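You operate a simulated robot arm through the tools that you are given. There is no shell and no other tool. Be economical: measure what you need, move in short steps, check, and stop when the job is done.

The job below is to be done with a simulated robot arm. You get a single attempt, and the scene is never put back.

## Task
Put one of the weir blocks from the inside of the orange tray on the blue blanking disc. Then put the steel sample can labelled "75" from the top of the green bench on top of the pipe plug there. Then fetch the check valve with the earliest date from the top of the green bench and set it on top of the blue seal box. Keep to this order. Set down upright: check valve.

It is judged by the outcome, as a careful person would: the job done as asked, and still so three seconds after it is handed in. It fails if anything else is knocked over, pushed out of place, dropped, spilled or broken. Lids that push on must go on centred and level and be pressed home; caps that screw on are set level and turned clockwise until they are tight.

## Robot
A 6-joint arm with a two-finger gripper on a trunk, on a base that drives. Base frame: it is fixed to the floor where the robot stands at the start and does not move with it; the origin is under the middle of the robot, x ahead of it, y to its left, z up; the surface under the hand at the start is at about z = 780. Lengths are in mm, angles in rad, forces in N, time in s.
Its first joint turns from -2.897 to 2.897 rad. Places, roughly: blue blanking disc [750, 2750, 750]; blue seal box [750, -5500, 1000]; check valve [500, -4250, 1000]; pipe plug [750, -4000, 1000]; steel sample can [750, -4000, 1000]. Payload 3.43 kg.
The tool frame sits at the grasp point between the pads (the TCP): z along the fingers, y along the line on which they close. The tips reach 20 mm beyond it. Largest opening 190 mm; the body of the gripper starts 248 mm behind the TCP.
Orientation is that of the tool frame in the base frame, as a unit quaternion [x, y, z, w]. With the fingers straight down and closing along the base's y, the tool's x points along the base's -x, its y along +y and its z along -z.

## Interface
- The arm moves only by the tool servo_tool. Its argument "commands" is a list of rows, each an object (a shift or turn left out is 0, a gripper value left out holds the last) with "offset": the shift along the base's x, y, z in mm, a list of three; "dr": the turn, a rotation vector about the base's x, y, z in degrees, a list of three; "hand": the finger opening in mm, from 0 to 190. In form: [{"offset": [dx, dy, dz], "dr": [ax, ay, az], "hand": hand}, ...]. A call has 1 to 12 rows; each row is the pose to reach, as a shift and turn from the pose commanded when the call began. Each row takes 0.2 s and may step no farther than 50 mm and 0.15 rad from the row before; otherwise, or with a gripper value out of range, the whole call is refused. Where a pose cannot be reached the arm comes as near as it can. A force on the tool above 40 N (or 10 N above the force at the start of the call, whichever is more), or a blocked arm, ends the call early, and 0.2 s more pass. The fingers move at their own pace (about 153 mm/s each) and stop on an object; they squeeze with about 33 N. The grip force told is the motor's: it shows also when the fingers shut on nothing. Time passes only in rows, and 0.2 s behind the last, so rows that repeat a pose let the fingers close. It gives the time, the measured TCP pose, the force on the tool (base axes), the opening and the grip force at its end, in the units of the frame above (readings bear some noise), with the torque about the TCP (base axes, N m) and any sound that the robot's microphone picked up.
- Cameras (640 x 400 px; columns grow to the right, rows downward): "scene" is now at [40.3, 154.8, 1617.7]; the picture's right is [-0.66, -0.75, 0.00], its down [-0.58, 0.51, -0.64] and it looks along [0.48, -0.42, -0.77] (base axes); focal length 255 px, centre (320, 200). "wrist" rides on the gripper at [70, -8, -288] in the tool frame; the picture's right is [0.12, 0.99, 0.00], its down [-0.96, 0.12, -0.25] and it looks along [-0.25, 0.03, 0.97] (tool axes); focal length 261 px, centre (320, 200). There is no depth. A picture from a camera that has moved, and an enlarged one, comes with that camera's place and axes in the base frame and with its lens.
- grab_frame(camera): a new picture of that camera. No time passes.
- move_column(by): slides the trunk up (or, below 0, down) by that many mm; the arm and the scene camera ride with it, the base frame stays. It gives what a move gives, with no picture.
- base_move(legs): drives the robot by 1 to 6 legs, each [ahead, turn to the left] in mm and rad, along the robot's own axes; the way and the turn of a leg run together, so that a leg with both is an arc; at most 1500 mm and 3.142 rad a leg. The arm and the cameras ride along, it lands a little off, and it stops where it bumps. It gives what a move gives.
- pan_tilt(pan, tilt): turns the head with the scene camera to pan (to the left, within 2.094 rad either way) and tilt (down, from -0.506 to 1.204), counted from straight ahead of the robot. It gives what a move gives.
- close_up(camera, box): a new picture of the part [left, top, right, bottom] of that camera's present view, enlarged. No time passes.
- sign_off(): hands the job in; it is judged then, once.

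Work in short steps. Places have to be worked out from the pictures, the camera data and where the tool is seen: move nearer, look again, correct. Check each grasp and each placing, and mend what went wrong. You have 165 turns and 112 pictures in all, those below and enlarged ones among them. Open the gripper and draw the arm clear of the work before you hand the job in, unless the task says otherwise.

The tools are called after ">>>" as a command line: name --argument value ..., lists and objects as JSON in quotes. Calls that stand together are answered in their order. servo_tool: Moves the arm, as the interface text tells. Its arguments: {"type":"object","properties":{"commands":{"type":"array"}},"required":["commands"]} The other tools are called the same way: move_column (by) slides the trunk up or down; base_move (legs) drives the base; pan_tilt (pan, tilt) turns the head that bears the scene camera; grab_frame (camera) takes a picture; close_up (camera, box) takes an enlarged picture of a part of a camera's view; sign_off () hands the job in.

At the start:

```text
time_s: 0.0
tool_pos: [614.4, -117.5, 1116.1]
tool_rot: [0.0, 1.0, 0.0, 0.0]
ft_force: [-0.4, 0.1, -0.3]
wrist_torque: [0.0, 0.01, 0.03]
grip_width: 190.1
grasp_force: 0.2
trunk travel left (down, up): [-200.0, 240.0]
robot x, y, heading: [-0.9, -5.5, -0.002]
head pan, tilt: [-0.719, 0.88]
```

scene: 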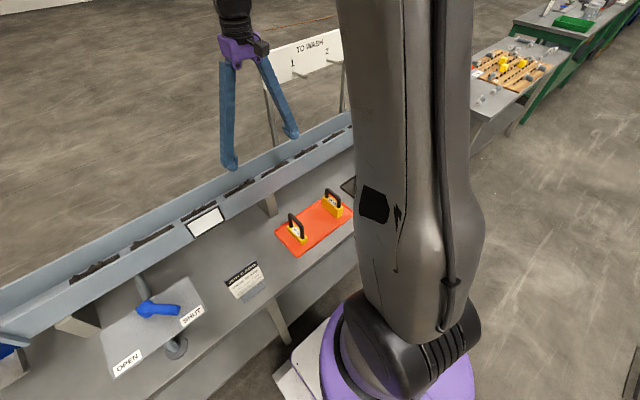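
wrist: 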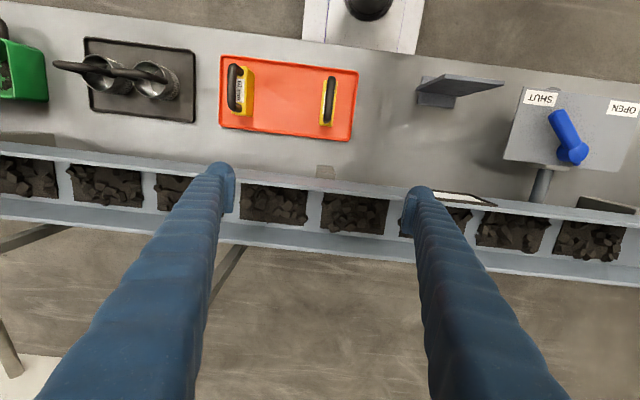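

I'll read the labels near the tray and look at the weir blocks first.

>>> close_up --camera "wrist" --box '[200, 40, 380, 152]'

>>> close_up --camera "scene" --box '[180, 170, 360, 310]'

```text
3.56 times, centred on (290, 96) of wrist
camera zoom: at [543.6, -126.3, 1403.3], right [-0.12, 0.99, 0.0], down [0.96, 0.12, 0.25], along [0.24, 0.03, -0.97], focal length 927 px, centre (427, 570)
```

zoom: 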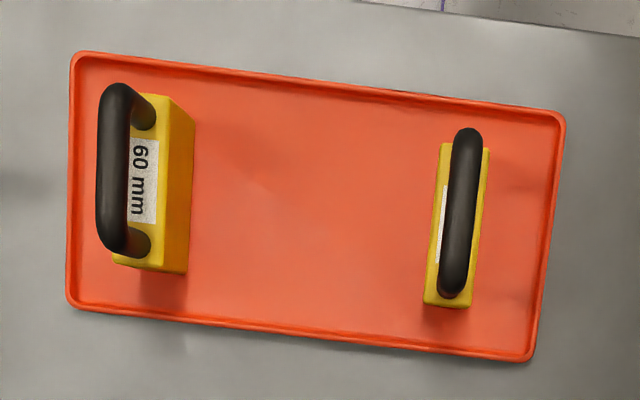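

```text
2.86 times, centred on (270, 240) of scene
camera zoom: at [40.3, 154.8, 1617.7], right [-0.66, -0.75, 0.0], down [-0.58, 0.51, -0.64], along [0.48, -0.42, -0.77], focal length 728 px, centre (463, 86)
```

zoom: 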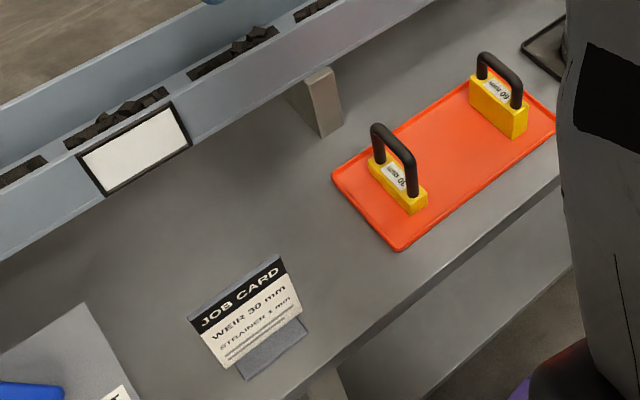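

The job card calls for WEIR 30 mm, so I should take the 30 block. I'll check its label, and zoom in on the card.

>>> close_up --camera "scene" --box '[225, 205, 315, 305]'

>>> close_up --camera "scene" --box '[460, 0, 640, 112]'

```text
4.00 times, centred on (270, 255) of scene
camera zoom: at [40.3, 154.8, 1617.7], right [-0.66, -0.75, 0.0], down [-0.58, 0.51, -0.64], along [0.48, -0.42, -0.77], focal length 1020 px, centre (520, -20)
```

zoom: 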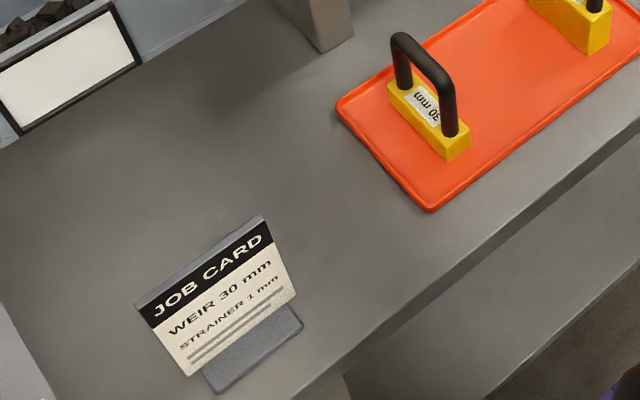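

```text
3.56 times, centred on (550, 56) of scene
camera zoom: at [40.3, 154.8, 1617.7], right [-0.66, -0.75, 0.0], down [-0.58, 0.51, -0.64], along [0.48, -0.42, -0.77], focal length 906 px, centre (-498, 712)
```

zoom: 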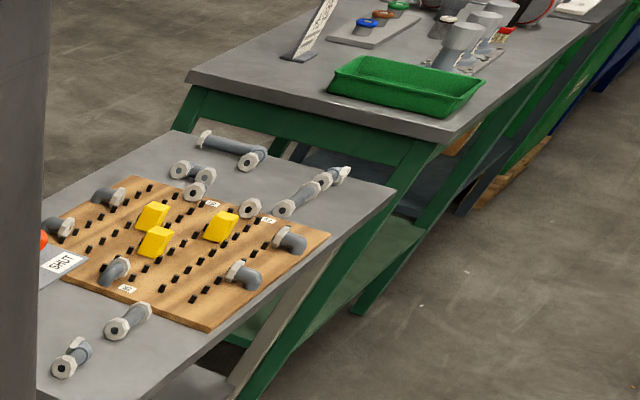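

The block near y≈-115 is the 30 mm one; its handle top is about (479,-115,895), running along x. I move over it with a part-open hand and look again.

>>> servo_tool --commands '[{"offset": [-45, 0, 0], "hand": 100}, {"offset": [-90, 1, 0]}, {"offset": [-134, 2, -10]}, {"offset": [-134, 2, -55]}, {"offset": [-134, 2, -100]}, {"offset": [-134, 2, -130]}, {"offset": [-134, 2, -130]}]'

>>> grab_frame --camera "wrist"

>>> grab_frame --camera "scene"

```text
time_s: 1.6
tool_pos: [480.2, -118.1, 987.0]
tool_rot: [-0.001, 1.0, 0.0, 0.0]
ft_force: [1.1, 0.4, 0.2]
wrist_torque: [0.02, 0.01, 0.01]
grip_width: 99.8
grasp_force: 0.1
trunk travel left (down, up): [-200.0, 240.0]
robot x, y, heading: [-0.1, -4.1, 0.004]
head pan, tilt: [-0.719, 0.88]
```

```text
105 pictures are left
camera wrist: at [409.6, -126.4, 1274.7], right [-0.12, 0.99, 0.0], down [0.96, 0.12, 0.25], along [0.25, 0.03, -0.97], focal length 261 px, centre (320, 200)
```

wrist: 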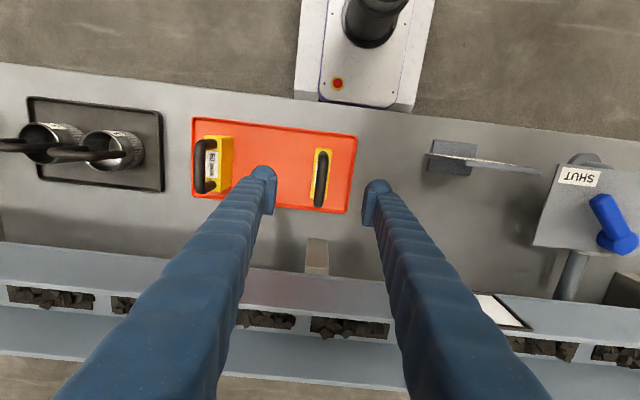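

```text
104 pictures are left
camera scene: at [40.2, 154.8, 1617.8], right [-0.66, -0.75, 0.0], down [-0.58, 0.51, -0.64], along [0.48, -0.42, -0.77], focal length 255 px, centre (320, 200)
```

scene: 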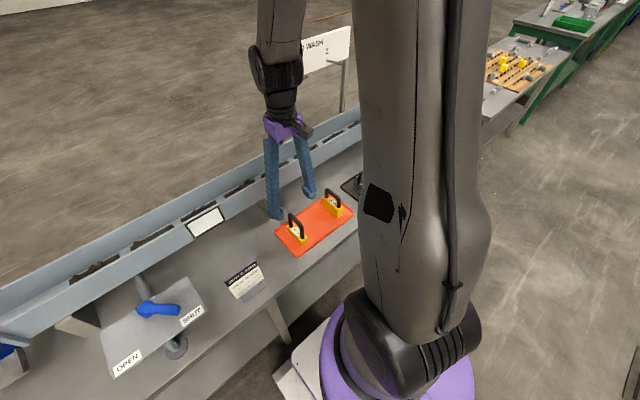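

The handle bar is around (477,-117), top z≈888. I descend to TCP z≈872 and close.

>>> servo_tool --commands '[{"offset": [-2, 1, -45]}, {"offset": [-3, 1, -90]}, {"offset": [-3, 1, -113]}, {"offset": [-3, 1, -113], "hand": 0}, {"offset": [-3, 1, -113]}, {"offset": [-3, 1, -113]}]'

>>> grab_frame --camera "wrist"

```text
time_s: 3.0
tool_pos: [476.9, -117.0, 873.9]
tool_rot: [-0.001, 1.0, 0.0, 0.0]
ft_force: [-1.0, 0.6, 2.7]
wrist_torque: [-0.03, -0.07, -0.03]
grip_width: 9.8
grasp_force: 32.6
trunk travel left (down, up): [-200.0, 240.0]
robot x, y, heading: [-0.5, -5.9, -0.003]
head pan, tilt: [-0.719, 0.88]
```

```text
103 pictures are left
camera wrist: at [406.7, -125.6, 1161.4], right [-0.12, 0.99, 0.0], down [0.96, 0.12, 0.25], along [0.24, 0.03, -0.97], focal length 261 px, centre (320, 200)
```

wrist: 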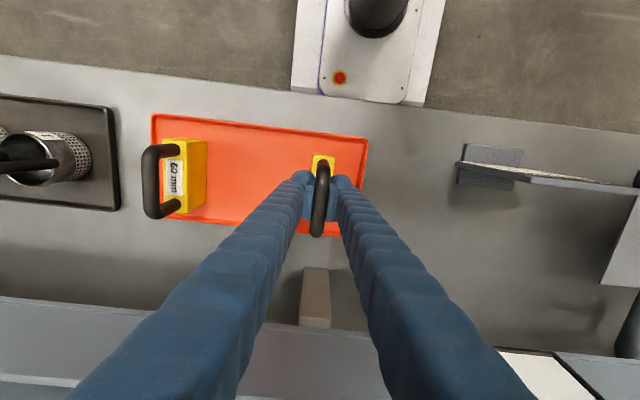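

The handle is held (9.8 mm). I lift and check it hangs level.

>>> servo_tool --commands '[{"offset": [0, 0, 30]}, {"offset": [0, 0, 75]}, {"offset": [0, 0, 120]}, {"offset": [0, 0, 165]}, {"offset": [0, 0, 210]}, {"offset": [0, 0, 240]}]'

>>> grab_frame --camera "wrist"

>>> pan_tilt --pan 1.2 --tilt 0.35

>>> grab_frame --camera "scene"

```text
time_s: 4.4
tool_pos: [476.8, -115.6, 1113.7]
tool_rot: [-0.002, 1.0, 0.0, 0.0]
ft_force: [-0.6, -0.9, -1.2]
wrist_torque: [-0.01, -0.02, -0.01]
grip_width: 10.4
grasp_force: 33.3
trunk travel left (down, up): [-200.0, 240.0]
robot x, y, heading: [1.5, -5.0, -0.002]
head pan, tilt: [-0.719, 0.88]
```

```text
102 pictures are left
camera wrist: at [406.2, -122.5, 1400.4], right [-0.12, 0.99, 0.0], down [0.96, 0.12, 0.25], along [0.25, 0.03, -0.97], focal length 261 px, centre (320, 200)
```

wrist: 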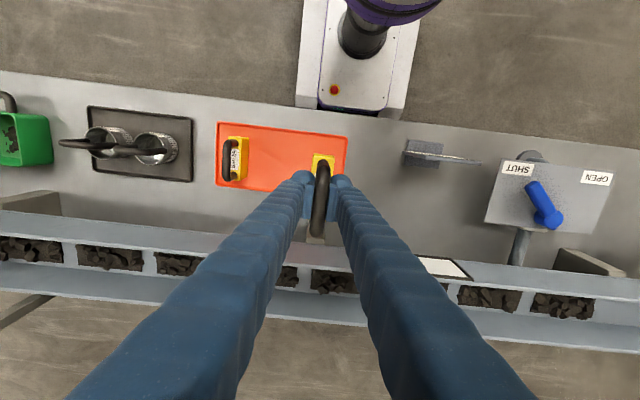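

```text
time_s: 6.3
tool_pos: [476.7, -114.3, 1111.8]
tool_rot: [-0.001, 1.0, 0.0, 0.0]
ft_force: [-0.1, 0.6, -0.4]
wrist_torque: [0.01, -0.01, 0.01]
grip_width: 10.0
grasp_force: 32.9
trunk travel left (down, up): [-200.0, 240.0]
robot x, y, heading: [2.4, -6.5, -0.001]
head pan, tilt: [1.201, 0.351]
```

```text
101 pictures are left
camera scene: at [16.1, 292.1, 1663.7], right [0.93, -0.36, 0.0], down [-0.12, -0.32, -0.94], along [0.34, 0.88, -0.34], focal length 255 px, centre (320, 200)
```

scene: 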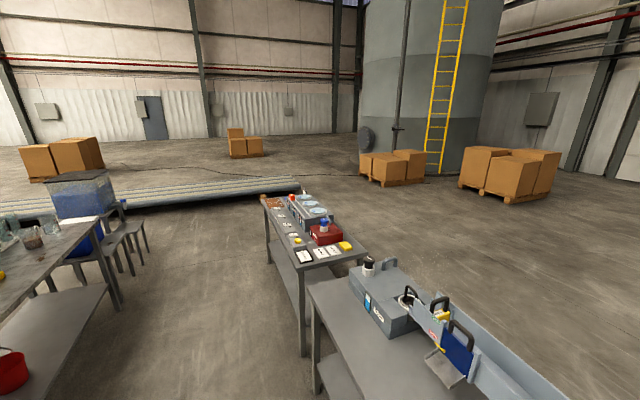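

The block came up cleanly. I raise the trunk for clearance, then turn and drive along the aisle toward the bench at y≈2750.

>>> move_column --by 150

>>> base_move --legs '[[0, 1.571], [1350, 0], [1300, 0]]'

>>> pan_tilt --pan -1.2 --tilt 0.7

>>> grab_frame --camera "scene"

```text
time_s: 8.0
tool_pos: [477.3, -113.1, 1262.0]
tool_rot: [-0.002, 1.0, 0.0, 0.0]
ft_force: [0.5, 0.3, -1.2]
wrist_torque: [0.02, 0.02, -0.02]
grip_width: 10.2
grasp_force: 32.5
trunk travel left (down, up): [-350.0, 90.0]
robot x, y, heading: [0.3, -1.9, 0.003]
head pan, tilt: [1.201, 0.351]
```

```text
time_s: 12.3
tool_pos: [312.5, 326.2, 1263.6]
tool_rot: [-0.504, 0.864, -0.001, 0.0]
ft_force: [0.2, -0.6, -0.5]
wrist_torque: [-0.03, 0.06, 0.0]
grip_width: 10.2
grasp_force: 32.6
trunk travel left (down, up): [-350.0, 90.0]
robot x, y, heading: [15.8, -56.0, 1.001]
head pan, tilt: [1.201, 0.351]
stopped in leg 1: the robot was blocked; the commanded pose is now the measured one
```

```text
time_s: 14.5
tool_pos: [312.6, 324.2, 1264.5]
tool_rot: [-0.503, 0.864, 0.0, 0.0]
ft_force: [0.1, 0.7, -1.5]
wrist_torque: [0.0, -0.01, 0.0]
grip_width: 10.3
grasp_force: 32.9
trunk travel left (down, up): [-350.0, 90.0]
robot x, y, heading: [15.8, -58.5, 1.0]
head pan, tilt: [-1.201, 0.7]
```

```text
100 pictures are left
camera scene: at [-84.5, 21.9, 1782.4], right [-0.2, -0.98, 0.0], down [-0.63, 0.13, -0.76], along [0.75, -0.15, -0.64], focal length 255 px, centre (320, 200)
```

scene: 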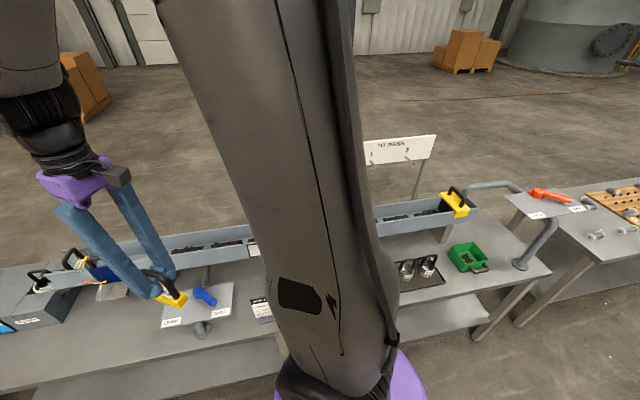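

The base corner bumped the bench while turning. I back away from it, then finish the turn and drive.

>>> base_move --legs '[[-450, 0], [0, 0.571], [1500, 0], [1500, 0]]'

>>> grab_frame --camera "scene"

```text
time_s: 40.0
tool_pos: [-92.4, 3046.3, 1261.9]
tool_rot: [0.711, -0.703, 0.001, 0.0]
ft_force: [-0.2, 0.6, -1.0]
wrist_torque: [-0.05, -0.03, 0.0]
grip_width: 10.0
grasp_force: 32.7
trunk travel left (down, up): [-350.0, 90.0]
robot x, y, heading: [-155.9, 2567.4, 1.531]
head pan, tilt: [-1.201, 0.7]
```

```text
99 pictures are left
camera scene: at [-283.8, 2583.0, 1782.3], right [0.32, -0.95, 0.0], down [-0.61, -0.21, -0.76], along [0.72, 0.25, -0.64], focal length 255 px, centre (320, 200)
```

scene: 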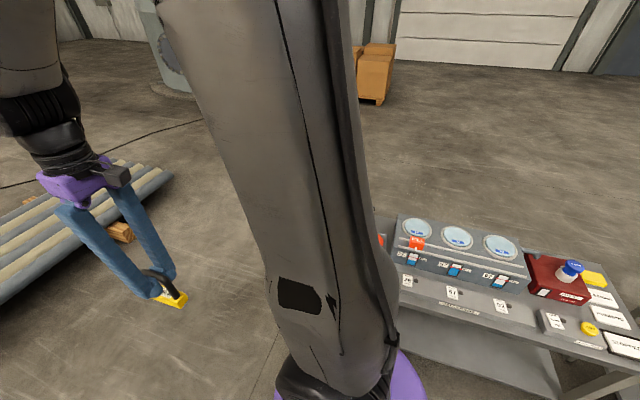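

I turn right to face the bench and look with a free view.

>>> base_move --legs '[[0, -1.531]]'

>>> pan_tilt --pan 0.25 --tilt 0.75

>>> grab_frame --camera "scene"

>>> grab_frame --camera "wrist"

```text
time_s: 45.0
tool_pos: [333.4, 2618.7, 1264.7]
tool_rot: [-0.124, 0.992, 0.0, -0.001]
ft_force: [0.7, 0.3, -1.3]
wrist_torque: [0.02, 0.11, 0.01]
grip_width: 10.5
grasp_force: 32.7
trunk travel left (down, up): [-350.0, 90.0]
robot x, y, heading: [-163.0, 2632.0, 0.155]
head pan, tilt: [-1.201, 0.7]
stopped in leg 1: the robot was blocked; the commanded pose is now the measured one
```

```text
time_s: 46.5
tool_pos: [332.4, 2621.0, 1263.9]
tool_rot: [-0.123, 0.992, 0.0, 0.0]
ft_force: [-1.2, -0.4, -0.9]
wrist_torque: [0.02, 0.02, -0.02]
grip_width: 10.1
grasp_force: 33.4
trunk travel left (down, up): [-350.0, 90.0]
robot x, y, heading: [-161.2, 2633.4, 0.155]
head pan, tilt: [0.25, 0.75]
```

```text
98 pictures are left
camera scene: at [-137.2, 2868.1, 1778.1], right [0.39, -0.92, 0.0], down [-0.63, -0.27, -0.73], along [0.67, 0.29, -0.68], focal length 255 px, centre (320, 200)
```

scene: 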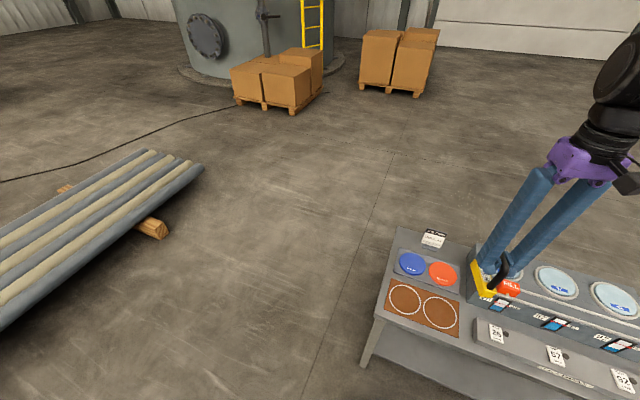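

```text
97 pictures are left
camera wrist: at [265.9, 2595.0, 1552.4], right [-0.36, 0.93, 0.0], down [0.9, 0.35, 0.25], along [0.23, 0.09, -0.97], focal length 261 px, centre (320, 200)
```

wrist: 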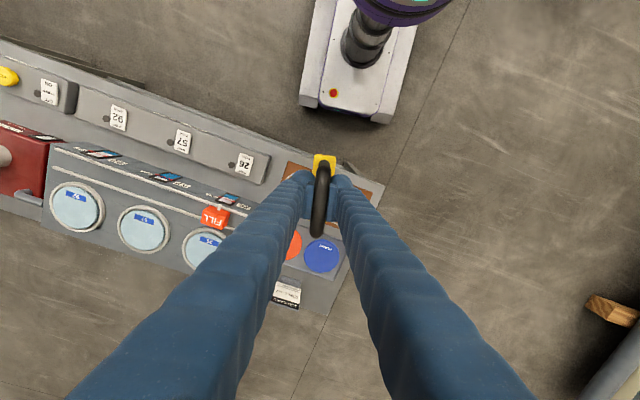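

The disc pair is at the bench's left end. I zoom in to identify the blue disc and read its card.

>>> close_up --camera "scene" --box '[360, 215, 520, 345]'

>>> close_up --camera "wrist" --box '[270, 210, 370, 320]'

```text
3.08 times, centred on (440, 280) of scene
camera zoom: at [-137.2, 2868.1, 1778.1], right [0.39, -0.92, 0.0], down [-0.63, -0.27, -0.73], along [0.67, 0.29, -0.68], focal length 784 px, centre (-49, -46)
```

zoom: 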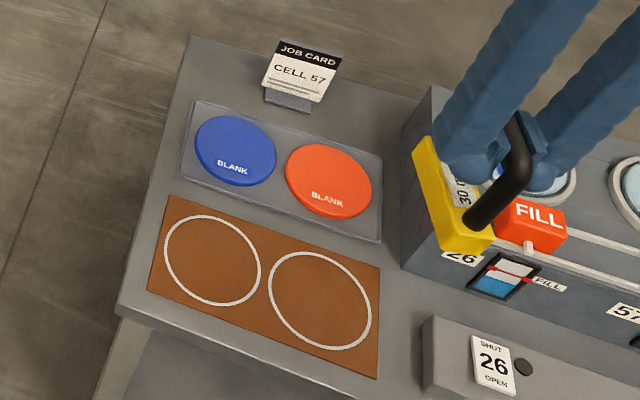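

```text
3.64 times, centred on (320, 265) of wrist
camera zoom: at [265.9, 2595.0, 1552.4], right [-0.36, 0.93, 0.0], down [0.9, 0.35, 0.25], along [0.23, 0.09, -0.97], focal length 948 px, centre (320, -36)
```

zoom: 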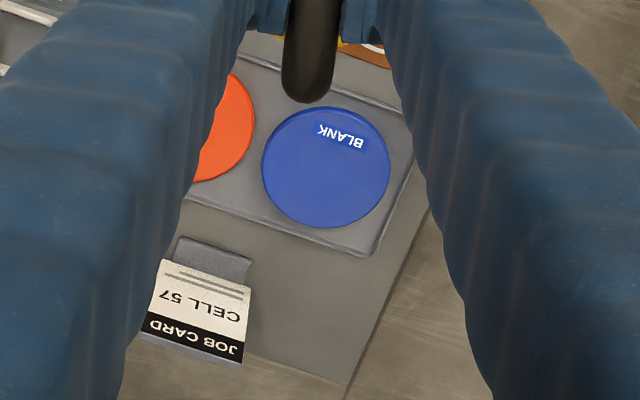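

Blue disc centre is about (626,2740,762), within reach. I move the block above it at a safe height, then lower partway and look.

>>> servo_tool --commands '[{"offset": [42, 17, 0]}, {"offset": [84, 34, 0]}, {"offset": [126, 51, 0]}, {"offset": [168, 68, 0]}, {"offset": [210, 85, 0]}, {"offset": [252, 102, 0]}, {"offset": [294, 119, 0]}, {"offset": [294, 119, -50]}, {"offset": [294, 119, -100]}, {"offset": [294, 119, -150]}, {"offset": [294, 119, -200]}, {"offset": [294, 119, -250]}]'

>>> servo_tool --commands '[{"offset": [0, 0, -40]}, {"offset": [0, 0, -80]}, {"offset": [0, 0, -80]}]'

>>> pan_tilt --pan -0.25 --tilt 0.75

>>> grab_frame --camera "scene"

>>> grab_frame --camera "wrist"

```text
time_s: 49.1
tool_pos: [625.0, 2740.4, 1012.4]
tool_rot: [-0.125, 0.992, 0.0, 0.001]
ft_force: [-0.1, 0.0, -1.0]
wrist_torque: [0.0, 0.06, -0.05]
grip_width: 10.2
grasp_force: 33.6
trunk travel left (down, up): [-350.0, 90.0]
robot x, y, heading: [-165.6, 2629.3, 0.156]
head pan, tilt: [0.25, 0.75]
```

```text
time_s: 49.9
tool_pos: [625.3, 2739.6, 935.3]
tool_rot: [-0.123, 0.992, -0.001, 0.001]
ft_force: [0.4, 0.4, -1.4]
wrist_torque: [-0.01, 0.0, -0.01]
grip_width: 10.3
grasp_force: 33.3
trunk travel left (down, up): [-350.0, 90.0]
robot x, y, heading: [-161.9, 2632.8, 0.153]
head pan, tilt: [0.25, 0.75]
```

```text
time_s: 50.9
tool_pos: [625.2, 2740.1, 935.8]
tool_rot: [-0.123, 0.992, 0.0, 0.0]
ft_force: [0.4, 0.3, -1.6]
wrist_torque: [-0.03, 0.02, 0.02]
grip_width: 10.2
grasp_force: 32.8
trunk travel left (down, up): [-350.0, 90.0]
robot x, y, heading: [-163.9, 2630.4, 0.158]
head pan, tilt: [-0.25, 0.75]
```

```text
94 pictures are left
camera scene: at [-129.8, 2828.0, 1778.0], right [-0.09, -1.0, 0.0], down [-0.68, 0.06, -0.73], along [0.73, -0.07, -0.68], focal length 255 px, centre (320, 200)
```

scene: 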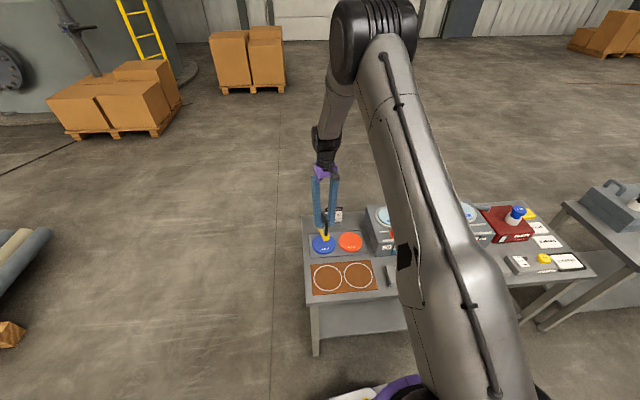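

```text
93 pictures are left
camera wrist: at [559.6, 2714.5, 1223.1], right [-0.36, 0.93, 0.0], down [0.9, 0.35, 0.25], along [0.23, 0.09, -0.97], focal length 261 px, centre (320, 200)
```

wrist: 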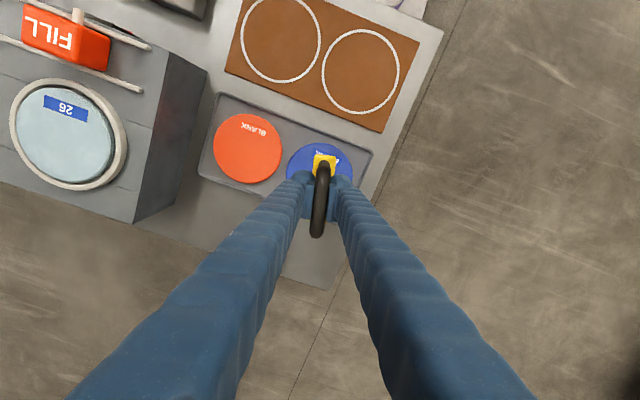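

The block is centred over the blue disc. I lower gently until contact.

>>> servo_tool --commands '[{"offset": [0, 0, -40]}, {"offset": [0, 0, -65]}, {"offset": [0, 0, -72]}, {"offset": [0, 0, -77]}, {"offset": [0, 0, -80]}, {"offset": [0, 0, -83]}, {"offset": [0, 0, -86]}, {"offset": [0, 0, -88]}]'

>>> close_up --camera "scene" --box '[290, 180, 390, 280]'

```text
time_s: 52.6
tool_pos: [626.1, 2737.7, 844.1]
tool_rot: [-0.123, 0.992, -0.001, 0.0]
ft_force: [0.0, 0.2, 0.8]
wrist_torque: [0.03, 0.03, 0.01]
grip_width: 0.0
grasp_force: 33.1
trunk travel left (down, up): [-350.0, 90.0]
robot x, y, heading: [-164.7, 2630.6, 0.156]
head pan, tilt: [-0.25, 0.75]
```

```text
4.00 times, centred on (340, 230) of scene
camera zoom: at [-129.2, 2827.8, 1777.9], right [-0.09, -1.0, 0.0], down [-0.68, 0.06, -0.73], along [0.73, -0.07, -0.68], focal length 1020 px, centre (240, 80)
```

zoom: 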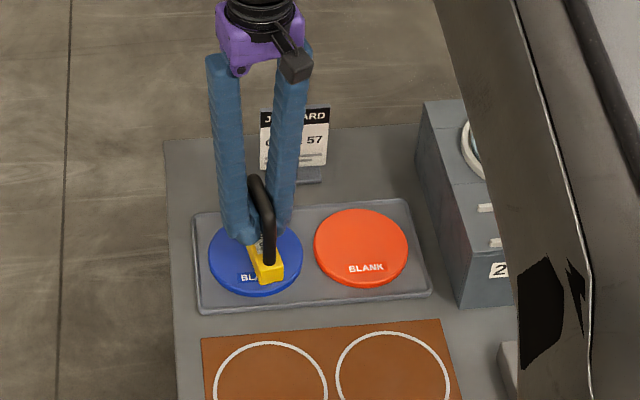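

The block reached the disc and the fingers slid down past the bar, closed in the handle's opening. I open and check before raising.

>>> servo_tool --commands '[{"offset": [0, 0, 0], "hand": 60}, {"offset": [0, 0, 0]}, {"offset": [0, 0, 0]}]'

>>> close_up --camera "scene" --box '[300, 200, 360, 260]'

>>> close_up --camera "wrist" --box '[220, 100, 420, 250]'

```text
time_s: 53.5
tool_pos: [625.8, 2738.2, 845.6]
tool_rot: [-0.124, 0.992, 0.0, 0.0]
ft_force: [0.1, -1.1, -0.4]
wrist_torque: [-0.01, 0.01, 0.01]
grip_width: 59.9
grasp_force: 0.1
trunk travel left (down, up): [-350.0, 90.0]
robot x, y, heading: [-160.6, 2633.7, 0.158]
head pan, tilt: [-0.25, 0.75]
```

```text
6.67 times, centred on (330, 230) of scene
camera zoom: at [-129.7, 2827.9, 1778.0], right [-0.09, -1.0, 0.0], down [-0.68, 0.06, -0.73], along [0.73, -0.07, -0.68], focal length 1699 px, centre (253, 0)
```

zoom: 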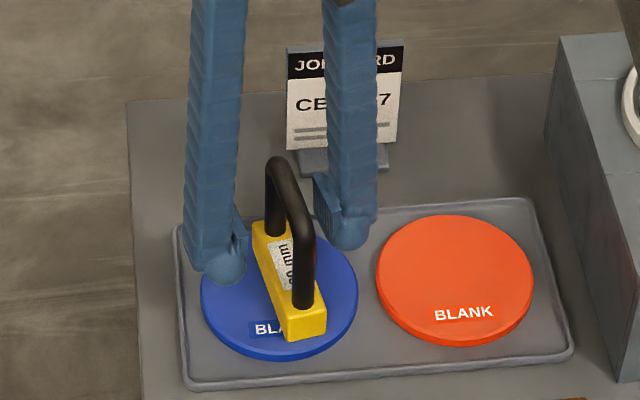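

```text
2.67 times, centred on (320, 175) of wrist
camera zoom: at [560.4, 2714.1, 1133.5], right [-0.36, 0.93, 0.0], down [0.9, 0.35, 0.25], along [0.23, 0.09, -0.97], focal length 695 px, centre (320, 267)
```

zoom: 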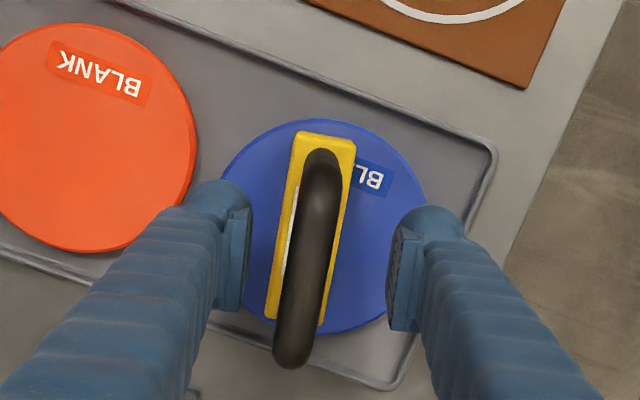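

The block stands upright on the blue disc. I raise the hand straight up and draw it back.

>>> servo_tool --commands '[{"offset": [0, 0, 40]}, {"offset": [0, 0, 90]}, {"offset": [0, 0, 140]}, {"offset": [0, 0, 190]}, {"offset": [0, 0, 240]}, {"offset": [0, 0, 290]}, {"offset": [0, 0, 340]}, {"offset": [0, 0, 390]}, {"offset": [0, 0, 420]}]'

>>> servo_tool --commands '[{"offset": [-45, -8, 0]}, {"offset": [-90, -16, 0]}, {"offset": [-135, -24, 0]}, {"offset": [-180, -32, 0]}, {"offset": [-225, -40, 0]}, {"offset": [-270, -48, 0]}, {"offset": [-300, -54, 0]}]'

>>> close_up --camera "scene" --box '[280, 180, 440, 300]'

```text
time_s: 55.5
tool_pos: [625.7, 2740.6, 1268.0]
tool_rot: [-0.123, 0.992, 0.0, 0.0]
ft_force: [0.4, -0.2, 0.6]
wrist_torque: [0.0, -0.02, -0.01]
grip_width: 60.3
grasp_force: 0.0
trunk travel left (down, up): [-350.0, 90.0]
robot x, y, heading: [-164.2, 2635.6, 0.161]
head pan, tilt: [-0.25, 0.75]
```

```text
time_s: 57.0
tool_pos: [322.1, 2686.7, 1266.0]
tool_rot: [-0.124, 0.992, 0.0, 0.001]
ft_force: [0.3, -0.1, 0.9]
wrist_torque: [0.02, -0.08, 0.0]
grip_width: 59.9
grasp_force: 0.1
trunk travel left (down, up): [-350.0, 90.0]
robot x, y, heading: [-163.8, 2626.8, 0.154]
head pan, tilt: [-0.25, 0.75]
```

```text
3.33 times, centred on (360, 240) of scene
camera zoom: at [-132.4, 2827.6, 1778.1], right [-0.09, -1.0, 0.0], down [-0.68, 0.06, -0.73], along [0.73, -0.07, -0.68], focal length 850 px, centre (187, 67)
```

zoom: 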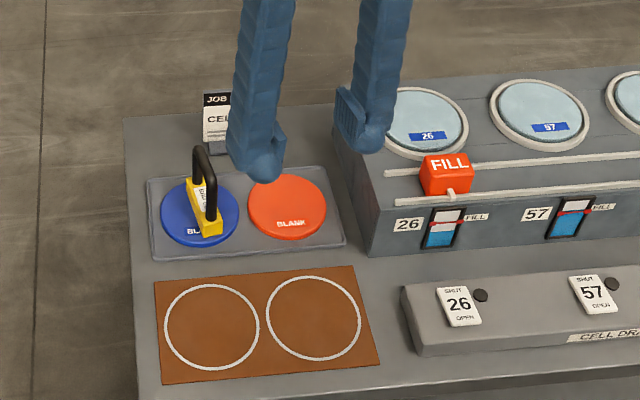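

Step one is done. I back off and turn toward the far end, then look down the aisle.

>>> base_move --legs '[[-280, 0], [0, -1.726]]'

>>> pan_tilt --pan 0.35 --tilt 0.35

>>> grab_frame --camera "scene"

```text
time_s: 64.2
tool_pos: [-279.8, 2117.0, 1267.1]
tool_rot: [0.524, 0.851, 0.0, -0.001]
ft_force: [1.7, -0.7, -0.3]
wrist_torque: [0.1, 0.04, -0.01]
grip_width: 60.0
grasp_force: 0.1
trunk travel left (down, up): [-350.0, 90.0]
robot x, y, heading: [-379.0, 2608.9, -1.232]
head pan, tilt: [-0.25, 0.75]
stopped in leg 2: the robot was blocked; the commanded pose is now the measured one
```

```text
time_s: 65.2
tool_pos: [-280.4, 2120.0, 1267.8]
tool_rot: [0.526, 0.851, 0.001, 0.0]
ft_force: [-0.5, -0.3, 0.2]
wrist_torque: [-0.02, -0.02, 0.03]
grip_width: 59.9
grasp_force: 0.1
trunk travel left (down, up): [-350.0, 90.0]
robot x, y, heading: [-380.0, 2608.5, -1.231]
head pan, tilt: [0.351, 0.351]
```

```text
88 pictures are left
camera scene: at [-126.4, 2624.5, 1813.8], right [-0.77, -0.64, 0.0], down [-0.22, 0.27, -0.94], along [0.6, -0.73, -0.34], focal length 255 px, centre (320, 200)
```

scene: 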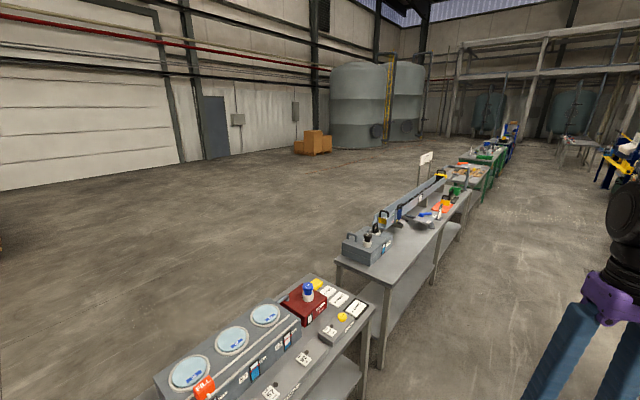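

The rear likely touched something behind. I drive ahead a bit, finish the turn, then go down the aisle.

>>> base_move --legs '[[450, 0], [0, -0.36], [1500, 0]]'

>>> pan_tilt --pan 0.2 --tilt 0.3

>>> grab_frame --camera "scene"

```text
time_s: 79.8
tool_pos: [-352.1, 233.6, 1267.6]
tool_rot: [0.671, 0.741, 0.0, 0.0]
ft_force: [-0.8, -0.7, 0.2]
wrist_torque: [-0.01, -0.02, 0.02]
grip_width: 59.9
grasp_force: 0.1
trunk travel left (down, up): [-350.0, 90.0]
robot x, y, heading: [-268.9, 726.2, -1.598]
head pan, tilt: [0.351, 0.351]
```

```text
time_s: 80.5
tool_pos: [-353.4, 234.4, 1266.9]
tool_rot: [0.672, 0.741, 0.0, 0.0]
ft_force: [-0.4, 0.5, 0.2]
wrist_torque: [0.0, 0.01, 0.03]
grip_width: 59.9
grasp_force: 0.0
trunk travel left (down, up): [-350.0, 90.0]
robot x, y, heading: [-272.9, 725.6, -1.593]
head pan, tilt: [0.201, 0.3]
```

```text
87 pictures are left
camera scene: at [-42.6, 647.4, 1818.4], right [-0.98, -0.17, 0.0], down [-0.05, 0.29, -0.96], along [0.17, -0.94, -0.3], focal length 255 px, centre (320, 200)
```

scene: 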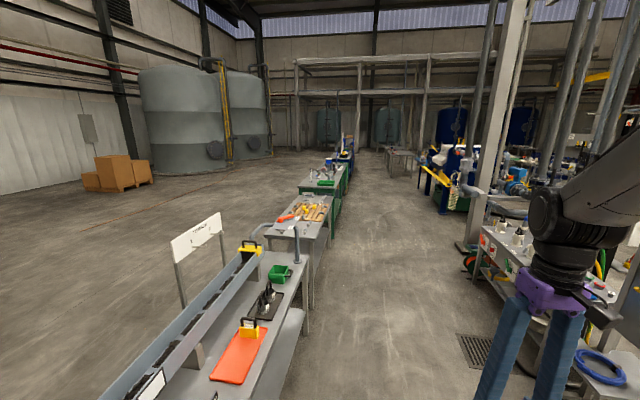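

The aisle ahead is clear along x≈-270. I drive on to the green bench.

>>> base_move --legs '[[1500, 0.03], [1500, 0], [1300, 0]]'

>>> pan_tilt --pan 1.2 --tilt 0.5

>>> grab_frame --camera "scene"

```text
time_s: 108.6
tool_pos: [-340.7, -4011.6, 1268.0]
tool_rot: [0.652, 0.758, -0.001, 0.0]
ft_force: [-0.6, -0.5, -0.4]
wrist_torque: [0.01, 0.04, -0.03]
grip_width: 59.8
grasp_force: 0.0
trunk travel left (down, up): [-350.0, 90.0]
robot x, y, heading: [-281.6, -3515.0, -1.544]
head pan, tilt: [0.201, 0.3]
```

```text
time_s: 109.9
tool_pos: [-341.5, -4011.2, 1268.0]
tool_rot: [0.652, 0.758, 0.0, -0.001]
ft_force: [0.0, 0.4, -0.4]
wrist_torque: [0.01, 0.03, 0.0]
grip_width: 60.1
grasp_force: 0.1
trunk travel left (down, up): [-350.0, 90.0]
robot x, y, heading: [-283.4, -3514.1, -1.549]
head pan, tilt: [1.201, 0.499]
```

```text
86 pictures are left
camera scene: at [12.6, -3522.7, 1800.1], right [-0.34, -0.94, 0.0], down [-0.45, 0.16, -0.88], along [0.83, -0.3, -0.48], focal length 255 px, centre (320, 200)
```

scene: 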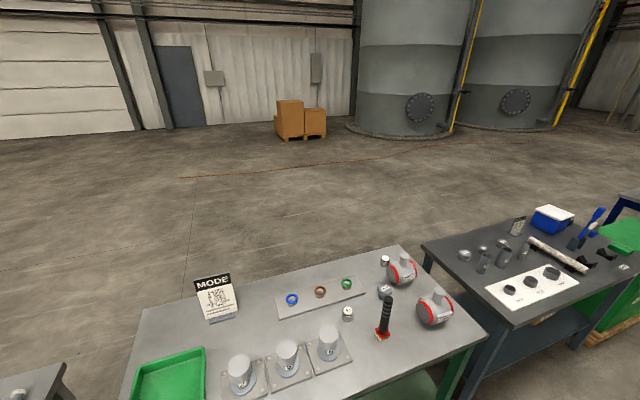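

The green bench is in view with three cans, a plug, and two check valves perhaps. I zoom in.

>>> close_up --camera "scene" --box '[200, 240, 480, 400]'

>>> close_up --camera "scene" --box '[360, 245, 460, 345]'

>>> close_up --camera "scene" --box '[440, 190, 640, 310]'

```text
2.29 times, centred on (340, 320) of scene
camera zoom: at [12.6, -3522.7, 1800.1], right [-0.34, -0.94, 0.0], down [-0.45, 0.16, -0.88], along [0.83, -0.3, -0.48], focal length 583 px, centre (274, -74)
```

zoom: 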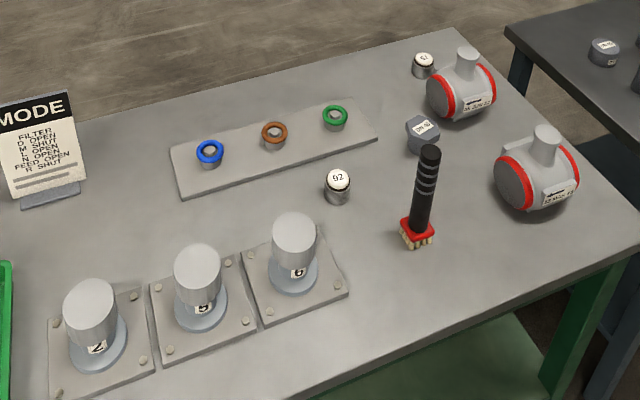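

```text
4.00 times, centred on (410, 295) of scene
camera zoom: at [12.6, -3522.7, 1800.1], right [-0.34, -0.94, 0.0], down [-0.45, 0.16, -0.88], along [0.83, -0.3, -0.48], focal length 1020 px, centre (-40, -180)
```

zoom: 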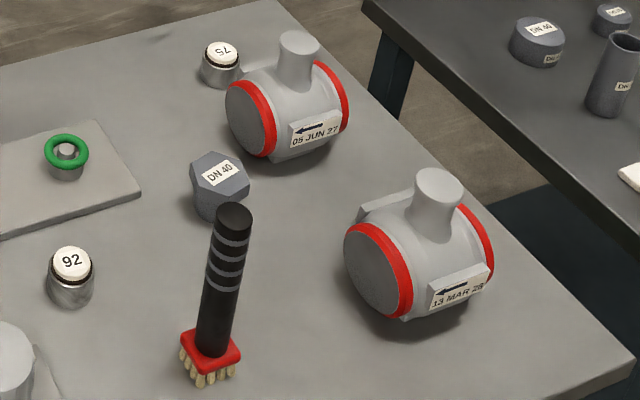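

```text
3.20 times, centred on (540, 250) of scene
camera zoom: at [12.6, -3522.7, 1800.1], right [-0.34, -0.94, 0.0], down [-0.45, 0.16, -0.88], along [0.83, -0.3, -0.48], focal length 816 px, centre (-384, 40)
```

zoom: 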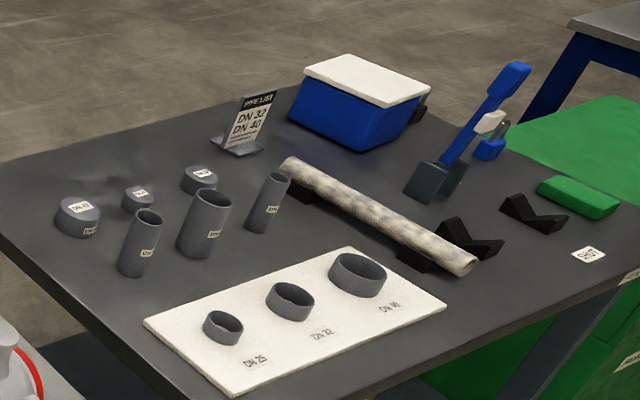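

Green bench holds two check valves (05 JUN 27 and 13 MAR 2x), can "75" and the hex DN 40 plug. I drive level with them and turn to face the bench.

>>> base_move --legs '[[580, 0], [0, 1.549]]'

>>> pan_tilt --pan 0.3 --tilt 0.7

>>> grab_frame --camera "scene"

>>> grab_frame --camera "wrist"

```text
time_s: 118.8
tool_pos: [209.8, -4256.3, 1269.6]
tool_rot: [0.034, 0.999, -0.001, 0.0]
ft_force: [1.2, 0.6, 0.2]
wrist_torque: [0.05, 0.05, -0.02]
grip_width: 59.8
grasp_force: 0.1
trunk travel left (down, up): [-350.0, 90.0]
robot x, y, heading: [-274.8, -4153.4, -0.156]
head pan, tilt: [1.201, 0.499]
stopped in leg 2: the robot was blocked; the commanded pose is now the measured one
```

```text
time_s: 120.0
tool_pos: [209.7, -4256.0, 1270.1]
tool_rot: [0.034, 0.999, -0.001, 0.0]
ft_force: [0.4, 0.7, 0.0]
wrist_torque: [-0.01, 0.0, 0.01]
grip_width: 59.9
grasp_force: 0.1
trunk travel left (down, up): [-350.0, 90.0]
robot x, y, heading: [-276.6, -4154.0, -0.157]
head pan, tilt: [0.3, 0.7]
```

```text
82 pictures are left
camera scene: at [-177.3, -3934.3, 1782.4], right [0.14, -0.99, 0.0], down [-0.64, -0.09, -0.76], along [0.76, 0.11, -0.64], focal length 255 px, centre (320, 200)
```

scene: 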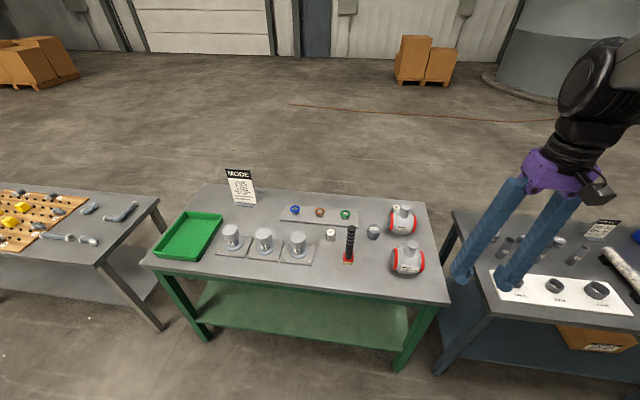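

```text
81 pictures are left
camera wrist: at [138.8, -4258.8, 1557.3], right [-0.05, 1.0, 0.0], down [0.97, 0.05, 0.25], along [0.25, 0.01, -0.97], focal length 261 px, centre (320, 200)
```

wrist: 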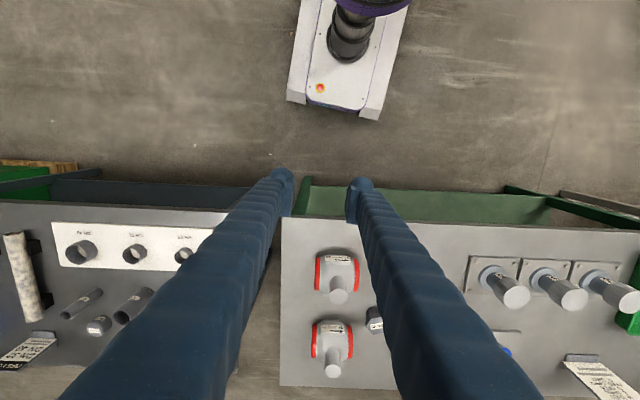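

I edge forward ~200 mm so the far items come within reach, then look from the wrist over the items.

>>> base_move --legs '[[190, 0]]'

>>> servo_tool --commands '[{"offset": [30, 35, 0]}, {"offset": [60, 70, 0]}, {"offset": [90, 105, 0]}, {"offset": [110, 140, 0]}, {"offset": [130, 170, 0]}]'

>>> grab_frame --camera "wrist"

>>> grab_frame --camera "scene"

```text
time_s: 122.0
tool_pos: [400.8, -4287.2, 1268.1]
tool_rot: [0.036, 0.999, -0.001, 0.0]
ft_force: [1.3, 0.3, -0.8]
wrist_torque: [0.02, 0.07, -0.01]
grip_width: 59.9
grasp_force: 0.0
trunk travel left (down, up): [-350.0, 90.0]
robot x, y, heading: [-84.9, -4186.7, -0.158]
head pan, tilt: [0.3, 0.7]
```

```text
time_s: 123.2
tool_pos: [532.5, -4116.9, 1267.7]
tool_rot: [0.036, 0.999, -0.001, 0.0]
ft_force: [0.5, 0.0, -0.1]
wrist_torque: [-0.02, 0.1, -0.07]
grip_width: 60.1
grasp_force: 0.0
trunk travel left (down, up): [-350.0, 90.0]
robot x, y, heading: [-87.6, -4186.8, -0.16]
head pan, tilt: [0.3, 0.7]
```

```text
80 pictures are left
camera wrist: at [462.7, -4119.2, 1555.6], right [-0.05, 1.0, 0.0], down [0.97, 0.05, 0.25], along [0.25, 0.01, -0.97], focal length 261 px, centre (320, 200)
```

wrist: 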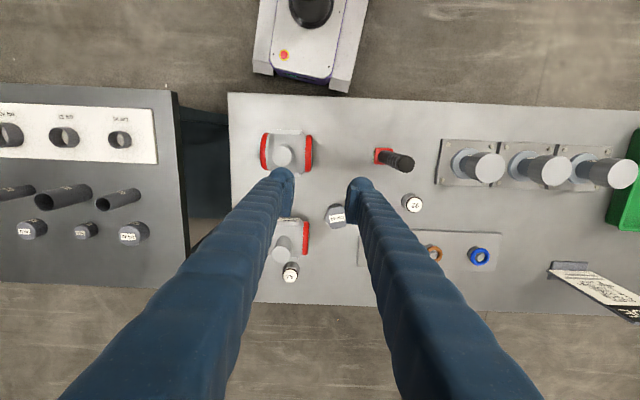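

```text
79 pictures are left
camera scene: at [16.1, -3964.6, 1782.1], right [0.14, -0.99, 0.0], down [-0.64, -0.09, -0.76], along [0.76, 0.11, -0.65], focal length 255 px, centre (320, 200)
```

scene: 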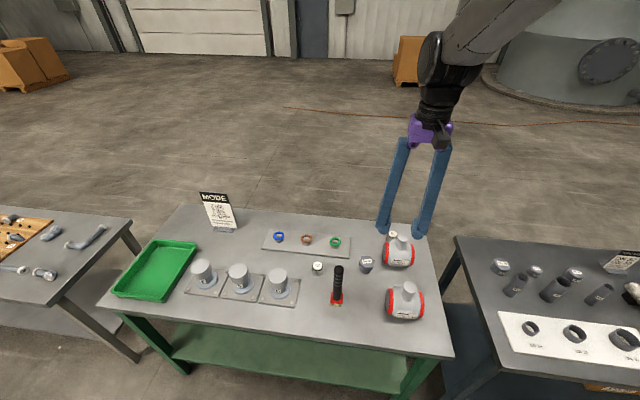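

Plug ≈ (661,-4065, top 920), can 75 ≈ (835,-4179, top 915). I move above the can to see the gap to the valve beside it.

>>> servo_tool --commands '[{"offset": [45, -10, 0]}, {"offset": [90, -20, 0]}, {"offset": [135, -30, 0]}, {"offset": [180, -40, 0]}, {"offset": [225, -50, 0]}, {"offset": [270, -60, 0]}, {"offset": [300, -62, 0]}, {"offset": [300, -62, -50]}, {"offset": [300, -62, -100]}, {"offset": [300, -62, -130]}, {"offset": [300, -62, -130], "hand": 100}]'

>>> grab_frame --camera "wrist"

>>> close_up --camera "scene" --box '[340, 220, 440, 330]'

```text
time_s: 125.5
tool_pos: [829.5, -4178.0, 1138.4]
tool_rot: [0.036, 0.999, -0.001, 0.0]
ft_force: [-0.1, -0.2, 0.3]
wrist_torque: [-0.01, -0.02, 0.0]
grip_width: 100.0
grasp_force: 0.0
trunk travel left (down, up): [-350.0, 90.0]
robot x, y, heading: [-86.6, -4184.0, -0.166]
head pan, tilt: [0.3, 0.7]
```

```text
78 pictures are left
camera wrist: at [758.3, -4180.7, 1426.4], right [-0.05, 1.0, 0.0], down [0.97, 0.05, 0.25], along [0.25, 0.01, -0.97], focal length 261 px, centre (320, 200)
```

wrist: 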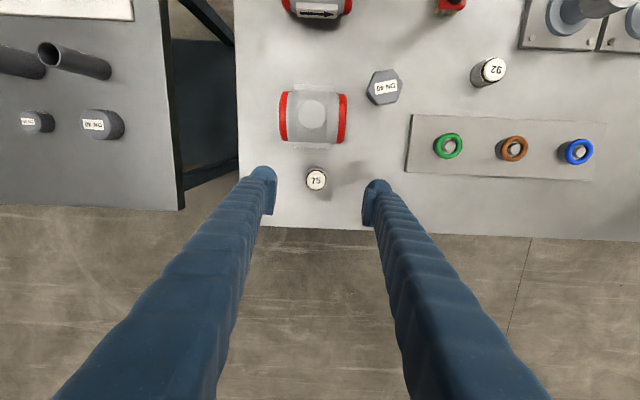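

```text
3.64 times, centred on (390, 275) of scene
camera zoom: at [14.9, -3964.8, 1782.3], right [0.14, -0.99, 0.0], down [-0.64, -0.09, -0.76], along [0.76, 0.11, -0.64], focal length 927 px, centre (66, -73)
```

zoom: 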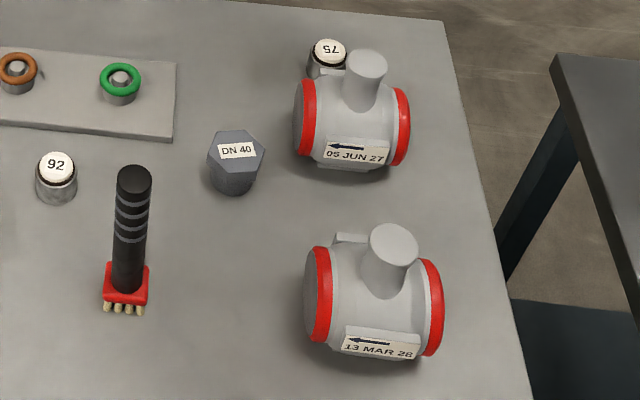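

Can 75 is near (850,-4184, top ≈910), with about 40 mm free to the valve. I lower partway and check alignment.

>>> servo_tool --commands '[{"offset": [20, -6, 0]}, {"offset": [20, -6, -50]}, {"offset": [20, -6, -100]}, {"offset": [20, -6, -150]}, {"offset": [20, -6, -190]}, {"offset": [20, -6, -190]}]'

>>> close_up --camera "wrist" --box '[220, 80, 420, 230]'

>>> close_up --camera "scene" --box '[340, 180, 450, 320]'

```text
time_s: 127.0
tool_pos: [850.3, -4184.7, 950.2]
tool_rot: [0.036, 0.999, 0.0, 0.0]
ft_force: [0.3, 0.4, 1.2]
wrist_torque: [-0.02, -0.03, 0.02]
grip_width: 99.8
grasp_force: 0.0
trunk travel left (down, up): [-350.0, 90.0]
robot x, y, heading: [-87.0, -4184.1, -0.163]
head pan, tilt: [0.3, 0.7]
```

```text
2.67 times, centred on (320, 155) of wrist
camera zoom: at [779.1, -4186.2, 1237.2], right [-0.05, 1.0, 0.0], down [0.97, 0.05, 0.25], along [0.25, 0.01, -0.97], focal length 695 px, centre (320, 320)
```

zoom: 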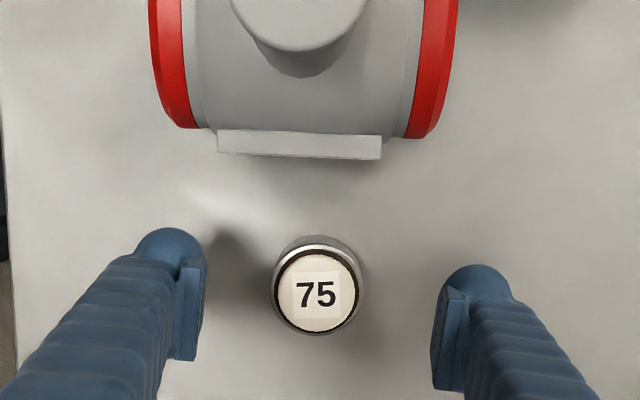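

```text
2.86 times, centred on (395, 250) of scene
camera zoom: at [14.5, -3964.6, 1782.4], right [0.14, -0.99, 0.0], down [-0.64, -0.09, -0.76], along [0.76, 0.11, -0.64], focal length 728 px, centre (106, 57)
```

zoom: 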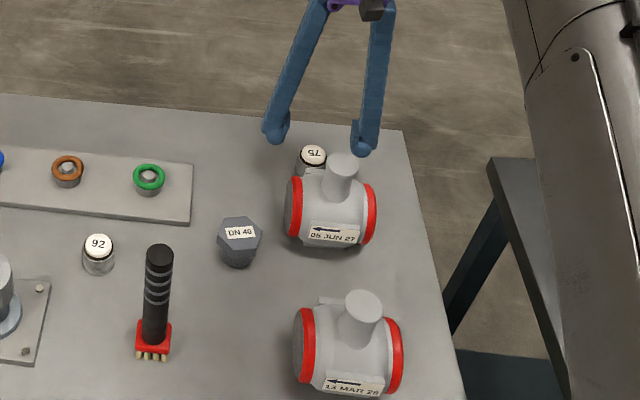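

Centred on the can. I lower to TCP z≈893 and close.

>>> servo_tool --commands '[{"offset": [0, 0, -30]}, {"offset": [0, 0, -48]}, {"offset": [0, 0, -57]}, {"offset": [0, 0, -57], "hand": 0}, {"offset": [0, 0, -57]}, {"offset": [0, 0, -57]}, {"offset": [0, 0, -57]}]'

>>> close_up --camera "scene" --box '[350, 190, 430, 270]'

```text
time_s: 128.6
tool_pos: [849.5, -4183.2, 894.4]
tool_rot: [0.036, 0.999, -0.001, 0.0]
ft_force: [0.3, 0.8, -0.3]
wrist_torque: [-0.02, 0.01, 0.0]
grip_width: 46.0
grasp_force: 32.5
trunk travel left (down, up): [-350.0, 90.0]
robot x, y, heading: [-85.4, -4180.9, -0.161]
head pan, tilt: [0.3, 0.7]
```

```text
5.00 times, centred on (390, 230) of scene
camera zoom: at [15.3, -3964.8, 1782.2], right [0.14, -0.99, 0.0], down [-0.64, -0.09, -0.76], along [0.76, 0.11, -0.65], focal length 1274 px, centre (-30, 50)
```

zoom: 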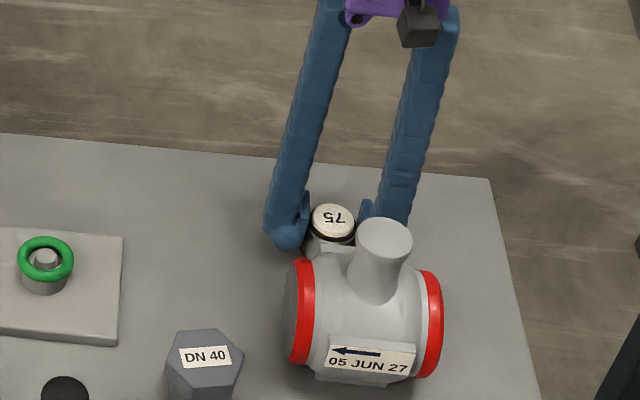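

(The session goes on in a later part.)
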